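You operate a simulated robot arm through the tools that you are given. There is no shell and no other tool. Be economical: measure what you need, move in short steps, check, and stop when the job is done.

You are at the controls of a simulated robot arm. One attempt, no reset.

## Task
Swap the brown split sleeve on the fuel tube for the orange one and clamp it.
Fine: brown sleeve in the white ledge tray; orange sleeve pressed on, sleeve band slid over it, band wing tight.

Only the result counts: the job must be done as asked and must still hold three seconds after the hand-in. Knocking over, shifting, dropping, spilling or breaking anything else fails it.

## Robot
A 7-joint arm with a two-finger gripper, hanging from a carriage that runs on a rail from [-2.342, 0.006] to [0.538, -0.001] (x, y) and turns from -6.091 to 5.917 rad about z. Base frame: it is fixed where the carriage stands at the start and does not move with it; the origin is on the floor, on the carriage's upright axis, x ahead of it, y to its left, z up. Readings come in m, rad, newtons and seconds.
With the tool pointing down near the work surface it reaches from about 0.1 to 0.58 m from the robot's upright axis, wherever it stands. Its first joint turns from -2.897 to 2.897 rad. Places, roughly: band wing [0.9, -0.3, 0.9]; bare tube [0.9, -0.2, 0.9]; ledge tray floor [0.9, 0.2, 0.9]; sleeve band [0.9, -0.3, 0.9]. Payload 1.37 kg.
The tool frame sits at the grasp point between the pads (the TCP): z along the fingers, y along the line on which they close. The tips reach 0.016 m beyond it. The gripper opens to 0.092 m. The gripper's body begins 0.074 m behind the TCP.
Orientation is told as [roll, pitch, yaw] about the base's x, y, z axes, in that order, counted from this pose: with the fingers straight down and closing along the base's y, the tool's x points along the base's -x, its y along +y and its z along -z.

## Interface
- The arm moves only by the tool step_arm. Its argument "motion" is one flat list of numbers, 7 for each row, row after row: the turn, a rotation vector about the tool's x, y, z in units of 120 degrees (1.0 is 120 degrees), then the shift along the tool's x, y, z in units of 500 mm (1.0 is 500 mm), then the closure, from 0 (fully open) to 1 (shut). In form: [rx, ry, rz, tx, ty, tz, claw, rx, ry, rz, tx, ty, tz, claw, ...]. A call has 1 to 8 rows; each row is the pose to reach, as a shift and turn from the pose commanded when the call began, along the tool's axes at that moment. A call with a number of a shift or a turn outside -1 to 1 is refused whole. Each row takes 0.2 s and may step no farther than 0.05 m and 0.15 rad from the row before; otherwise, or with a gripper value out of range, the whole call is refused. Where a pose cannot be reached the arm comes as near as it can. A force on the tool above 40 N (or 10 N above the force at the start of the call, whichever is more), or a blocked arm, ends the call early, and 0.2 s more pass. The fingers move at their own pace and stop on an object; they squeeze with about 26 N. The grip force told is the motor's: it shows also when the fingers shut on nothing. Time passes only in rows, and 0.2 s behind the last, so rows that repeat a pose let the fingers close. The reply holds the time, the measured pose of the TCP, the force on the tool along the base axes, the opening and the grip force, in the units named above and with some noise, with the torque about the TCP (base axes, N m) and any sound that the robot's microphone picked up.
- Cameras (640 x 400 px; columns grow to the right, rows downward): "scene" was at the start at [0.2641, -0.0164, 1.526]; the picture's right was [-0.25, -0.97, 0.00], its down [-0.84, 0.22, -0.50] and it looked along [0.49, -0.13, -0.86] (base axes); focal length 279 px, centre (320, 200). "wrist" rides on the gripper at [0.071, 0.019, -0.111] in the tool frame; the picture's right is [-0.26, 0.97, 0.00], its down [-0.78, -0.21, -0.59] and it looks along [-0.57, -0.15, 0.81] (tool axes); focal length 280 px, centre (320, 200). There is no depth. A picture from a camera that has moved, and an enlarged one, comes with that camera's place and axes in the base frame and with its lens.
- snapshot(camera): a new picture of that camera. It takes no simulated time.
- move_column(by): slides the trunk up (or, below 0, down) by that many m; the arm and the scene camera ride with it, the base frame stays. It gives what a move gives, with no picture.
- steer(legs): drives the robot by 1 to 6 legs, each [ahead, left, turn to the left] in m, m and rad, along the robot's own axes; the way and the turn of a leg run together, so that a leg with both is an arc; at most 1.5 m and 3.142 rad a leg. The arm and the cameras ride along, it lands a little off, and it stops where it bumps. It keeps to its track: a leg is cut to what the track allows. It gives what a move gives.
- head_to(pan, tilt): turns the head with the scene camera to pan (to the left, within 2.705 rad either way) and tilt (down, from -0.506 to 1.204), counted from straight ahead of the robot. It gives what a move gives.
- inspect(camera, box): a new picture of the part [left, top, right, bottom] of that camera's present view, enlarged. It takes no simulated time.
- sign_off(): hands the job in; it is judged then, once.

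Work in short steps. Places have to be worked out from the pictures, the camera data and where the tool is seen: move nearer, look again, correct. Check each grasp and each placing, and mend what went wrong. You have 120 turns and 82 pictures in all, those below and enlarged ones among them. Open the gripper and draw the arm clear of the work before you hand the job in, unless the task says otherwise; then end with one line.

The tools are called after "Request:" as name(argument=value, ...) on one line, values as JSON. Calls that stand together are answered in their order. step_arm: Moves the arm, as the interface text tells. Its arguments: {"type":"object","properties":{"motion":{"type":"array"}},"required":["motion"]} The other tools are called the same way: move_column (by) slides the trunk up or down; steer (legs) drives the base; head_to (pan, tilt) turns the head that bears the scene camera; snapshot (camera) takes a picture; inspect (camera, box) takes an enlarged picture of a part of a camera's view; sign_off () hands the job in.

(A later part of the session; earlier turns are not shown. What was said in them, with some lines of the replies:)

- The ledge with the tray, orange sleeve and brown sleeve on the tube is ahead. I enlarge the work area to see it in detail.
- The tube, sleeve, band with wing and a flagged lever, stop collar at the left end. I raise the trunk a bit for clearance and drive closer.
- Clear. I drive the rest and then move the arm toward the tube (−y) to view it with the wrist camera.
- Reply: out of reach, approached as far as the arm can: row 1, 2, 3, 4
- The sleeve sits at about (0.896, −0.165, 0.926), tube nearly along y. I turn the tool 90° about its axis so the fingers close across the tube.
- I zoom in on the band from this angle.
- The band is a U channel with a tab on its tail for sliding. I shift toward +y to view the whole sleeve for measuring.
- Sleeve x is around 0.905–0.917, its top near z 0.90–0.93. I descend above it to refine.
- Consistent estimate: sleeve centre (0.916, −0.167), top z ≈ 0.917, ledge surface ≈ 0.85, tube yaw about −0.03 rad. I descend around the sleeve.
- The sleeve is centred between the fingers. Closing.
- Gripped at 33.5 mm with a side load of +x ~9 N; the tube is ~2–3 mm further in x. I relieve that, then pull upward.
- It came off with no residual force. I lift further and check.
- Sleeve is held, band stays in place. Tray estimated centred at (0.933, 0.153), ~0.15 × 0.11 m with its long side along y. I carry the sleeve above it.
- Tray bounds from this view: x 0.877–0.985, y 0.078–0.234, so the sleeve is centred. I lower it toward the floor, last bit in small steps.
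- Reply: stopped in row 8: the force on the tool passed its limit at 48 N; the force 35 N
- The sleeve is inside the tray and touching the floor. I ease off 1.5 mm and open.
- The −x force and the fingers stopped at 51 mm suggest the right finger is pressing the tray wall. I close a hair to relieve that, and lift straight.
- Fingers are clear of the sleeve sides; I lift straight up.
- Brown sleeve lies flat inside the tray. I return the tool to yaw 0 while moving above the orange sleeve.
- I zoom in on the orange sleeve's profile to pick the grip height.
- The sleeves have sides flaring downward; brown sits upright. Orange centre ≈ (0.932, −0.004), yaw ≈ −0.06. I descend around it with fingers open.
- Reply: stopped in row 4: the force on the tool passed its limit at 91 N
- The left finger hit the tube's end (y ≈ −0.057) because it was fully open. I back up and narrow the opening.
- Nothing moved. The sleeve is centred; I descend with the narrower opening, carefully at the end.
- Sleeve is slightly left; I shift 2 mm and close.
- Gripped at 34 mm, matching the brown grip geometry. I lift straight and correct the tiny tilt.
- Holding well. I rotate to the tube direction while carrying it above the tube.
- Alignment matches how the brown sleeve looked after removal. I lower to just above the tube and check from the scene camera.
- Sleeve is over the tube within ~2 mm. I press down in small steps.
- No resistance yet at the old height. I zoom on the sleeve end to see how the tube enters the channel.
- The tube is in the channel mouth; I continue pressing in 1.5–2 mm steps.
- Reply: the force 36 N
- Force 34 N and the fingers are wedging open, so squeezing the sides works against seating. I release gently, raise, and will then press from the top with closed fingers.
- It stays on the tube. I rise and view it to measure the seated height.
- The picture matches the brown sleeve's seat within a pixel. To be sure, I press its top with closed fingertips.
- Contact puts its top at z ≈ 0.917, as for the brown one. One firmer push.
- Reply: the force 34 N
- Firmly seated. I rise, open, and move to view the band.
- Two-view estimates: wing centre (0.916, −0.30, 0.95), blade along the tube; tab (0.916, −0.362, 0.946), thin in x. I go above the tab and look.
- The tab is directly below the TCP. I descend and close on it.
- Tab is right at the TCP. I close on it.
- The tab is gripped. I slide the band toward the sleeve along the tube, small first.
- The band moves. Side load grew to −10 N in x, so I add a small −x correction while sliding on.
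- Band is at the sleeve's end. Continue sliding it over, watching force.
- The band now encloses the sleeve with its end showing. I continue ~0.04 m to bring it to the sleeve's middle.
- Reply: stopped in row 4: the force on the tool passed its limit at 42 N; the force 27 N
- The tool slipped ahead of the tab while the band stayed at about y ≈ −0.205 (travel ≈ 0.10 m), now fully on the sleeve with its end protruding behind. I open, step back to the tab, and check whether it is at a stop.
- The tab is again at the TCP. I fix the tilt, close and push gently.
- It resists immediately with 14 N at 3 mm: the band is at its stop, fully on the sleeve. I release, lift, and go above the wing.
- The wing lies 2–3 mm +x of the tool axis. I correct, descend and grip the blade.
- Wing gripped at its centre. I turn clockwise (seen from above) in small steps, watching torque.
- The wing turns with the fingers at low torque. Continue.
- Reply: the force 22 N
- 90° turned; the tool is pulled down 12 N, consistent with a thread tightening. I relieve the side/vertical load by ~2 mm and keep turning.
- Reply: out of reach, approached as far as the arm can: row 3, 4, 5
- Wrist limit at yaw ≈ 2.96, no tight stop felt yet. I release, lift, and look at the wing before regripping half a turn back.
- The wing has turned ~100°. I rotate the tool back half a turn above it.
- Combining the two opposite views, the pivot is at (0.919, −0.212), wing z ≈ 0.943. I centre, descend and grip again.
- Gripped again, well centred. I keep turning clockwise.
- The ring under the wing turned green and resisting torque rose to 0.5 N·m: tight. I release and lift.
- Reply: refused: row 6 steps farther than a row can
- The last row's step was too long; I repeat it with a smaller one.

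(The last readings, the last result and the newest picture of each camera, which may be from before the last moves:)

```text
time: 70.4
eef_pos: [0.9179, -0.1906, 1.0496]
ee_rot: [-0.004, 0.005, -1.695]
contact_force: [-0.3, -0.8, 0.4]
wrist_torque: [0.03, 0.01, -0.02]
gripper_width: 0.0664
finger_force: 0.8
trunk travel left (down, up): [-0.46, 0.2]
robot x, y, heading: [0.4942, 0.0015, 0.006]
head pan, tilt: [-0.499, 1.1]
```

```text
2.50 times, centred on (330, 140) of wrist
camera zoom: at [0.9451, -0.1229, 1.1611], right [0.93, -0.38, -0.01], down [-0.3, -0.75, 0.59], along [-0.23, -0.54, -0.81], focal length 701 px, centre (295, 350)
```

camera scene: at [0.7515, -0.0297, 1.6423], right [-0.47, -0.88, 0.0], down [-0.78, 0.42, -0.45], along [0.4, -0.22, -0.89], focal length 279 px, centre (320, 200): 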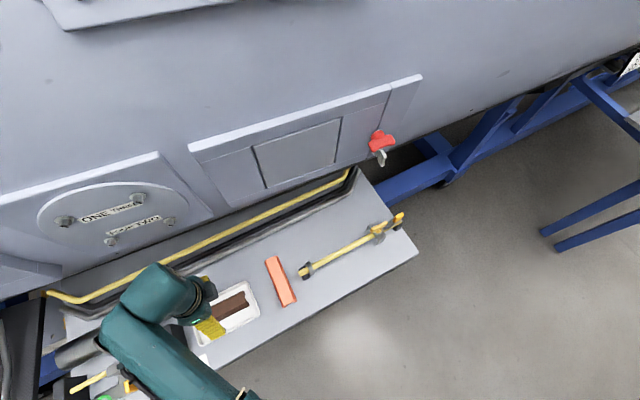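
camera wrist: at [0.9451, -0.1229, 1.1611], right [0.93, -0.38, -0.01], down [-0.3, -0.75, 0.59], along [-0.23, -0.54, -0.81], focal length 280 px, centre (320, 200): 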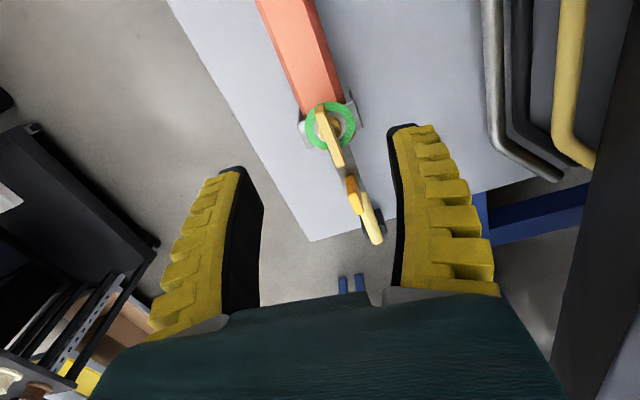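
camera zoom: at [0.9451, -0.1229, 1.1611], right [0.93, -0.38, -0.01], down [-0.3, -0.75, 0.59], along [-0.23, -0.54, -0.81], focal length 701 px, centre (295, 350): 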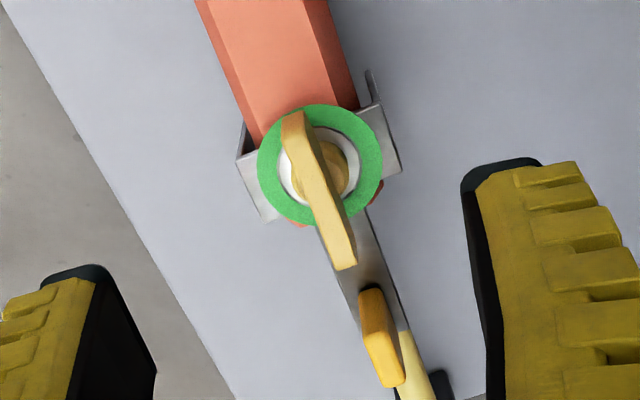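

Green ring persists, band sits on the sleeve. I draw the arm up and back, then check the whole scene.

Request:
step_arm(motion=[0, 0, 0, 0, -0.05, -0.04, 0.2, 0, 0, 0, 0.02, -0.14, -0.06, 0, 0, 0, 0, 0.04, -0.22, -0.06, 0, 0, 0, 0, 0.06, -0.3, -0.06, 0])

Request:
steer(legs=[[-0.35, 0, 0]])

Request:
head_to(pan=-0.2, tilt=0.95)

Request:
snapshot(camera="scene")

```text
time: 71.4
eef_pos: [0.7711, -0.1422, 1.0788]
ee_rot: [-0.004, 0.003, -1.694]
contact_force: [0.8, -0.4, 0.3]
wrist_torque: [0.02, 0.04, -0.01]
gripper_width: 0.0918
finger_force: 0.0
trunk travel left (down, up): [-0.46, 0.2]
robot x, y, heading: [0.499, -0.0, 0.005]
head pan, tilt: [-0.499, 1.1]
```

```text
time: 73.7
eef_pos: [0.417, -0.1402, 1.0791]
ee_rot: [-0.005, 0.002, -1.694]
contact_force: [-0.3, -1.1, -0.1]
wrist_torque: [0.01, 0.03, -0.02]
gripper_width: 0.0919
finger_force: 0.0
trunk travel left (down, up): [-0.46, 0.2]
robot x, y, heading: [0.143, -0.0001, 0.01]
head pan, tilt: [-0.499, 1.1]
```

```text
time: 74.5
eef_pos: [0.4161, -0.1405, 1.0799]
ee_rot: [-0.004, 0.003, -1.694]
contact_force: [-0.7, -0.3, 0.1]
wrist_torque: [0.0, 0.0, -0.01]
gripper_width: 0.0918
finger_force: 0.0
trunk travel left (down, up): [-0.46, 0.2]
robot x, y, heading: [0.1423, 0.0035, 0.006]
head pan, tilt: [-0.201, 0.949]
```

```text
13 pictures are left
camera scene: at [0.4124, -0.0131, 1.6526], right [-0.2, -0.98, 0.0], down [-0.8, 0.16, -0.58], along [0.57, -0.11, -0.81], focal length 279 px, centre (320, 200)
```

scene: 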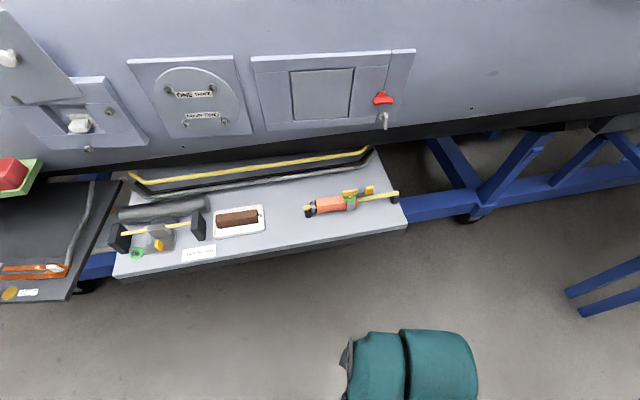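

Request:
inspect(camera="scene", box=[200, 170, 410, 250])

```text
3.05 times, centred on (305, 210) of scene
camera zoom: at [0.4124, -0.0131, 1.6526], right [-0.2, -0.98, 0.0], down [-0.8, 0.16, -0.58], along [0.57, -0.11, -0.81], focal length 851 px, centre (366, 170)
```

zoom: 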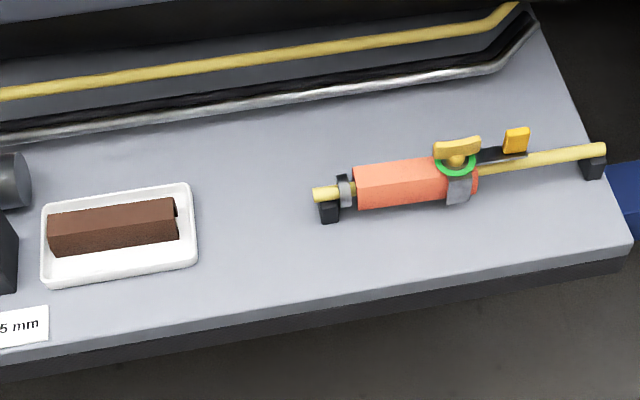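

Brown sleeve lies in the tray. The orange sleeve is on the tube with the band around it, and the wing's ring shows green. The arm is clear, so I hand in.

Request:
sign_off()

```text
The job is handed in.
```

I swapped the sleeves and handed the job in: the brown one is in the white ledge tray, and the orange one is pressed onto the tube with the band slid over its −y end and the wing tight (ring green, about 0.5 N·m). The band hit a firm stop there, short of the sleeve's middle. On the way to the orange sleeve, one finger hit the end of the tube at 91 N, but nothing looked moved or damaged in the pictures afterwards.
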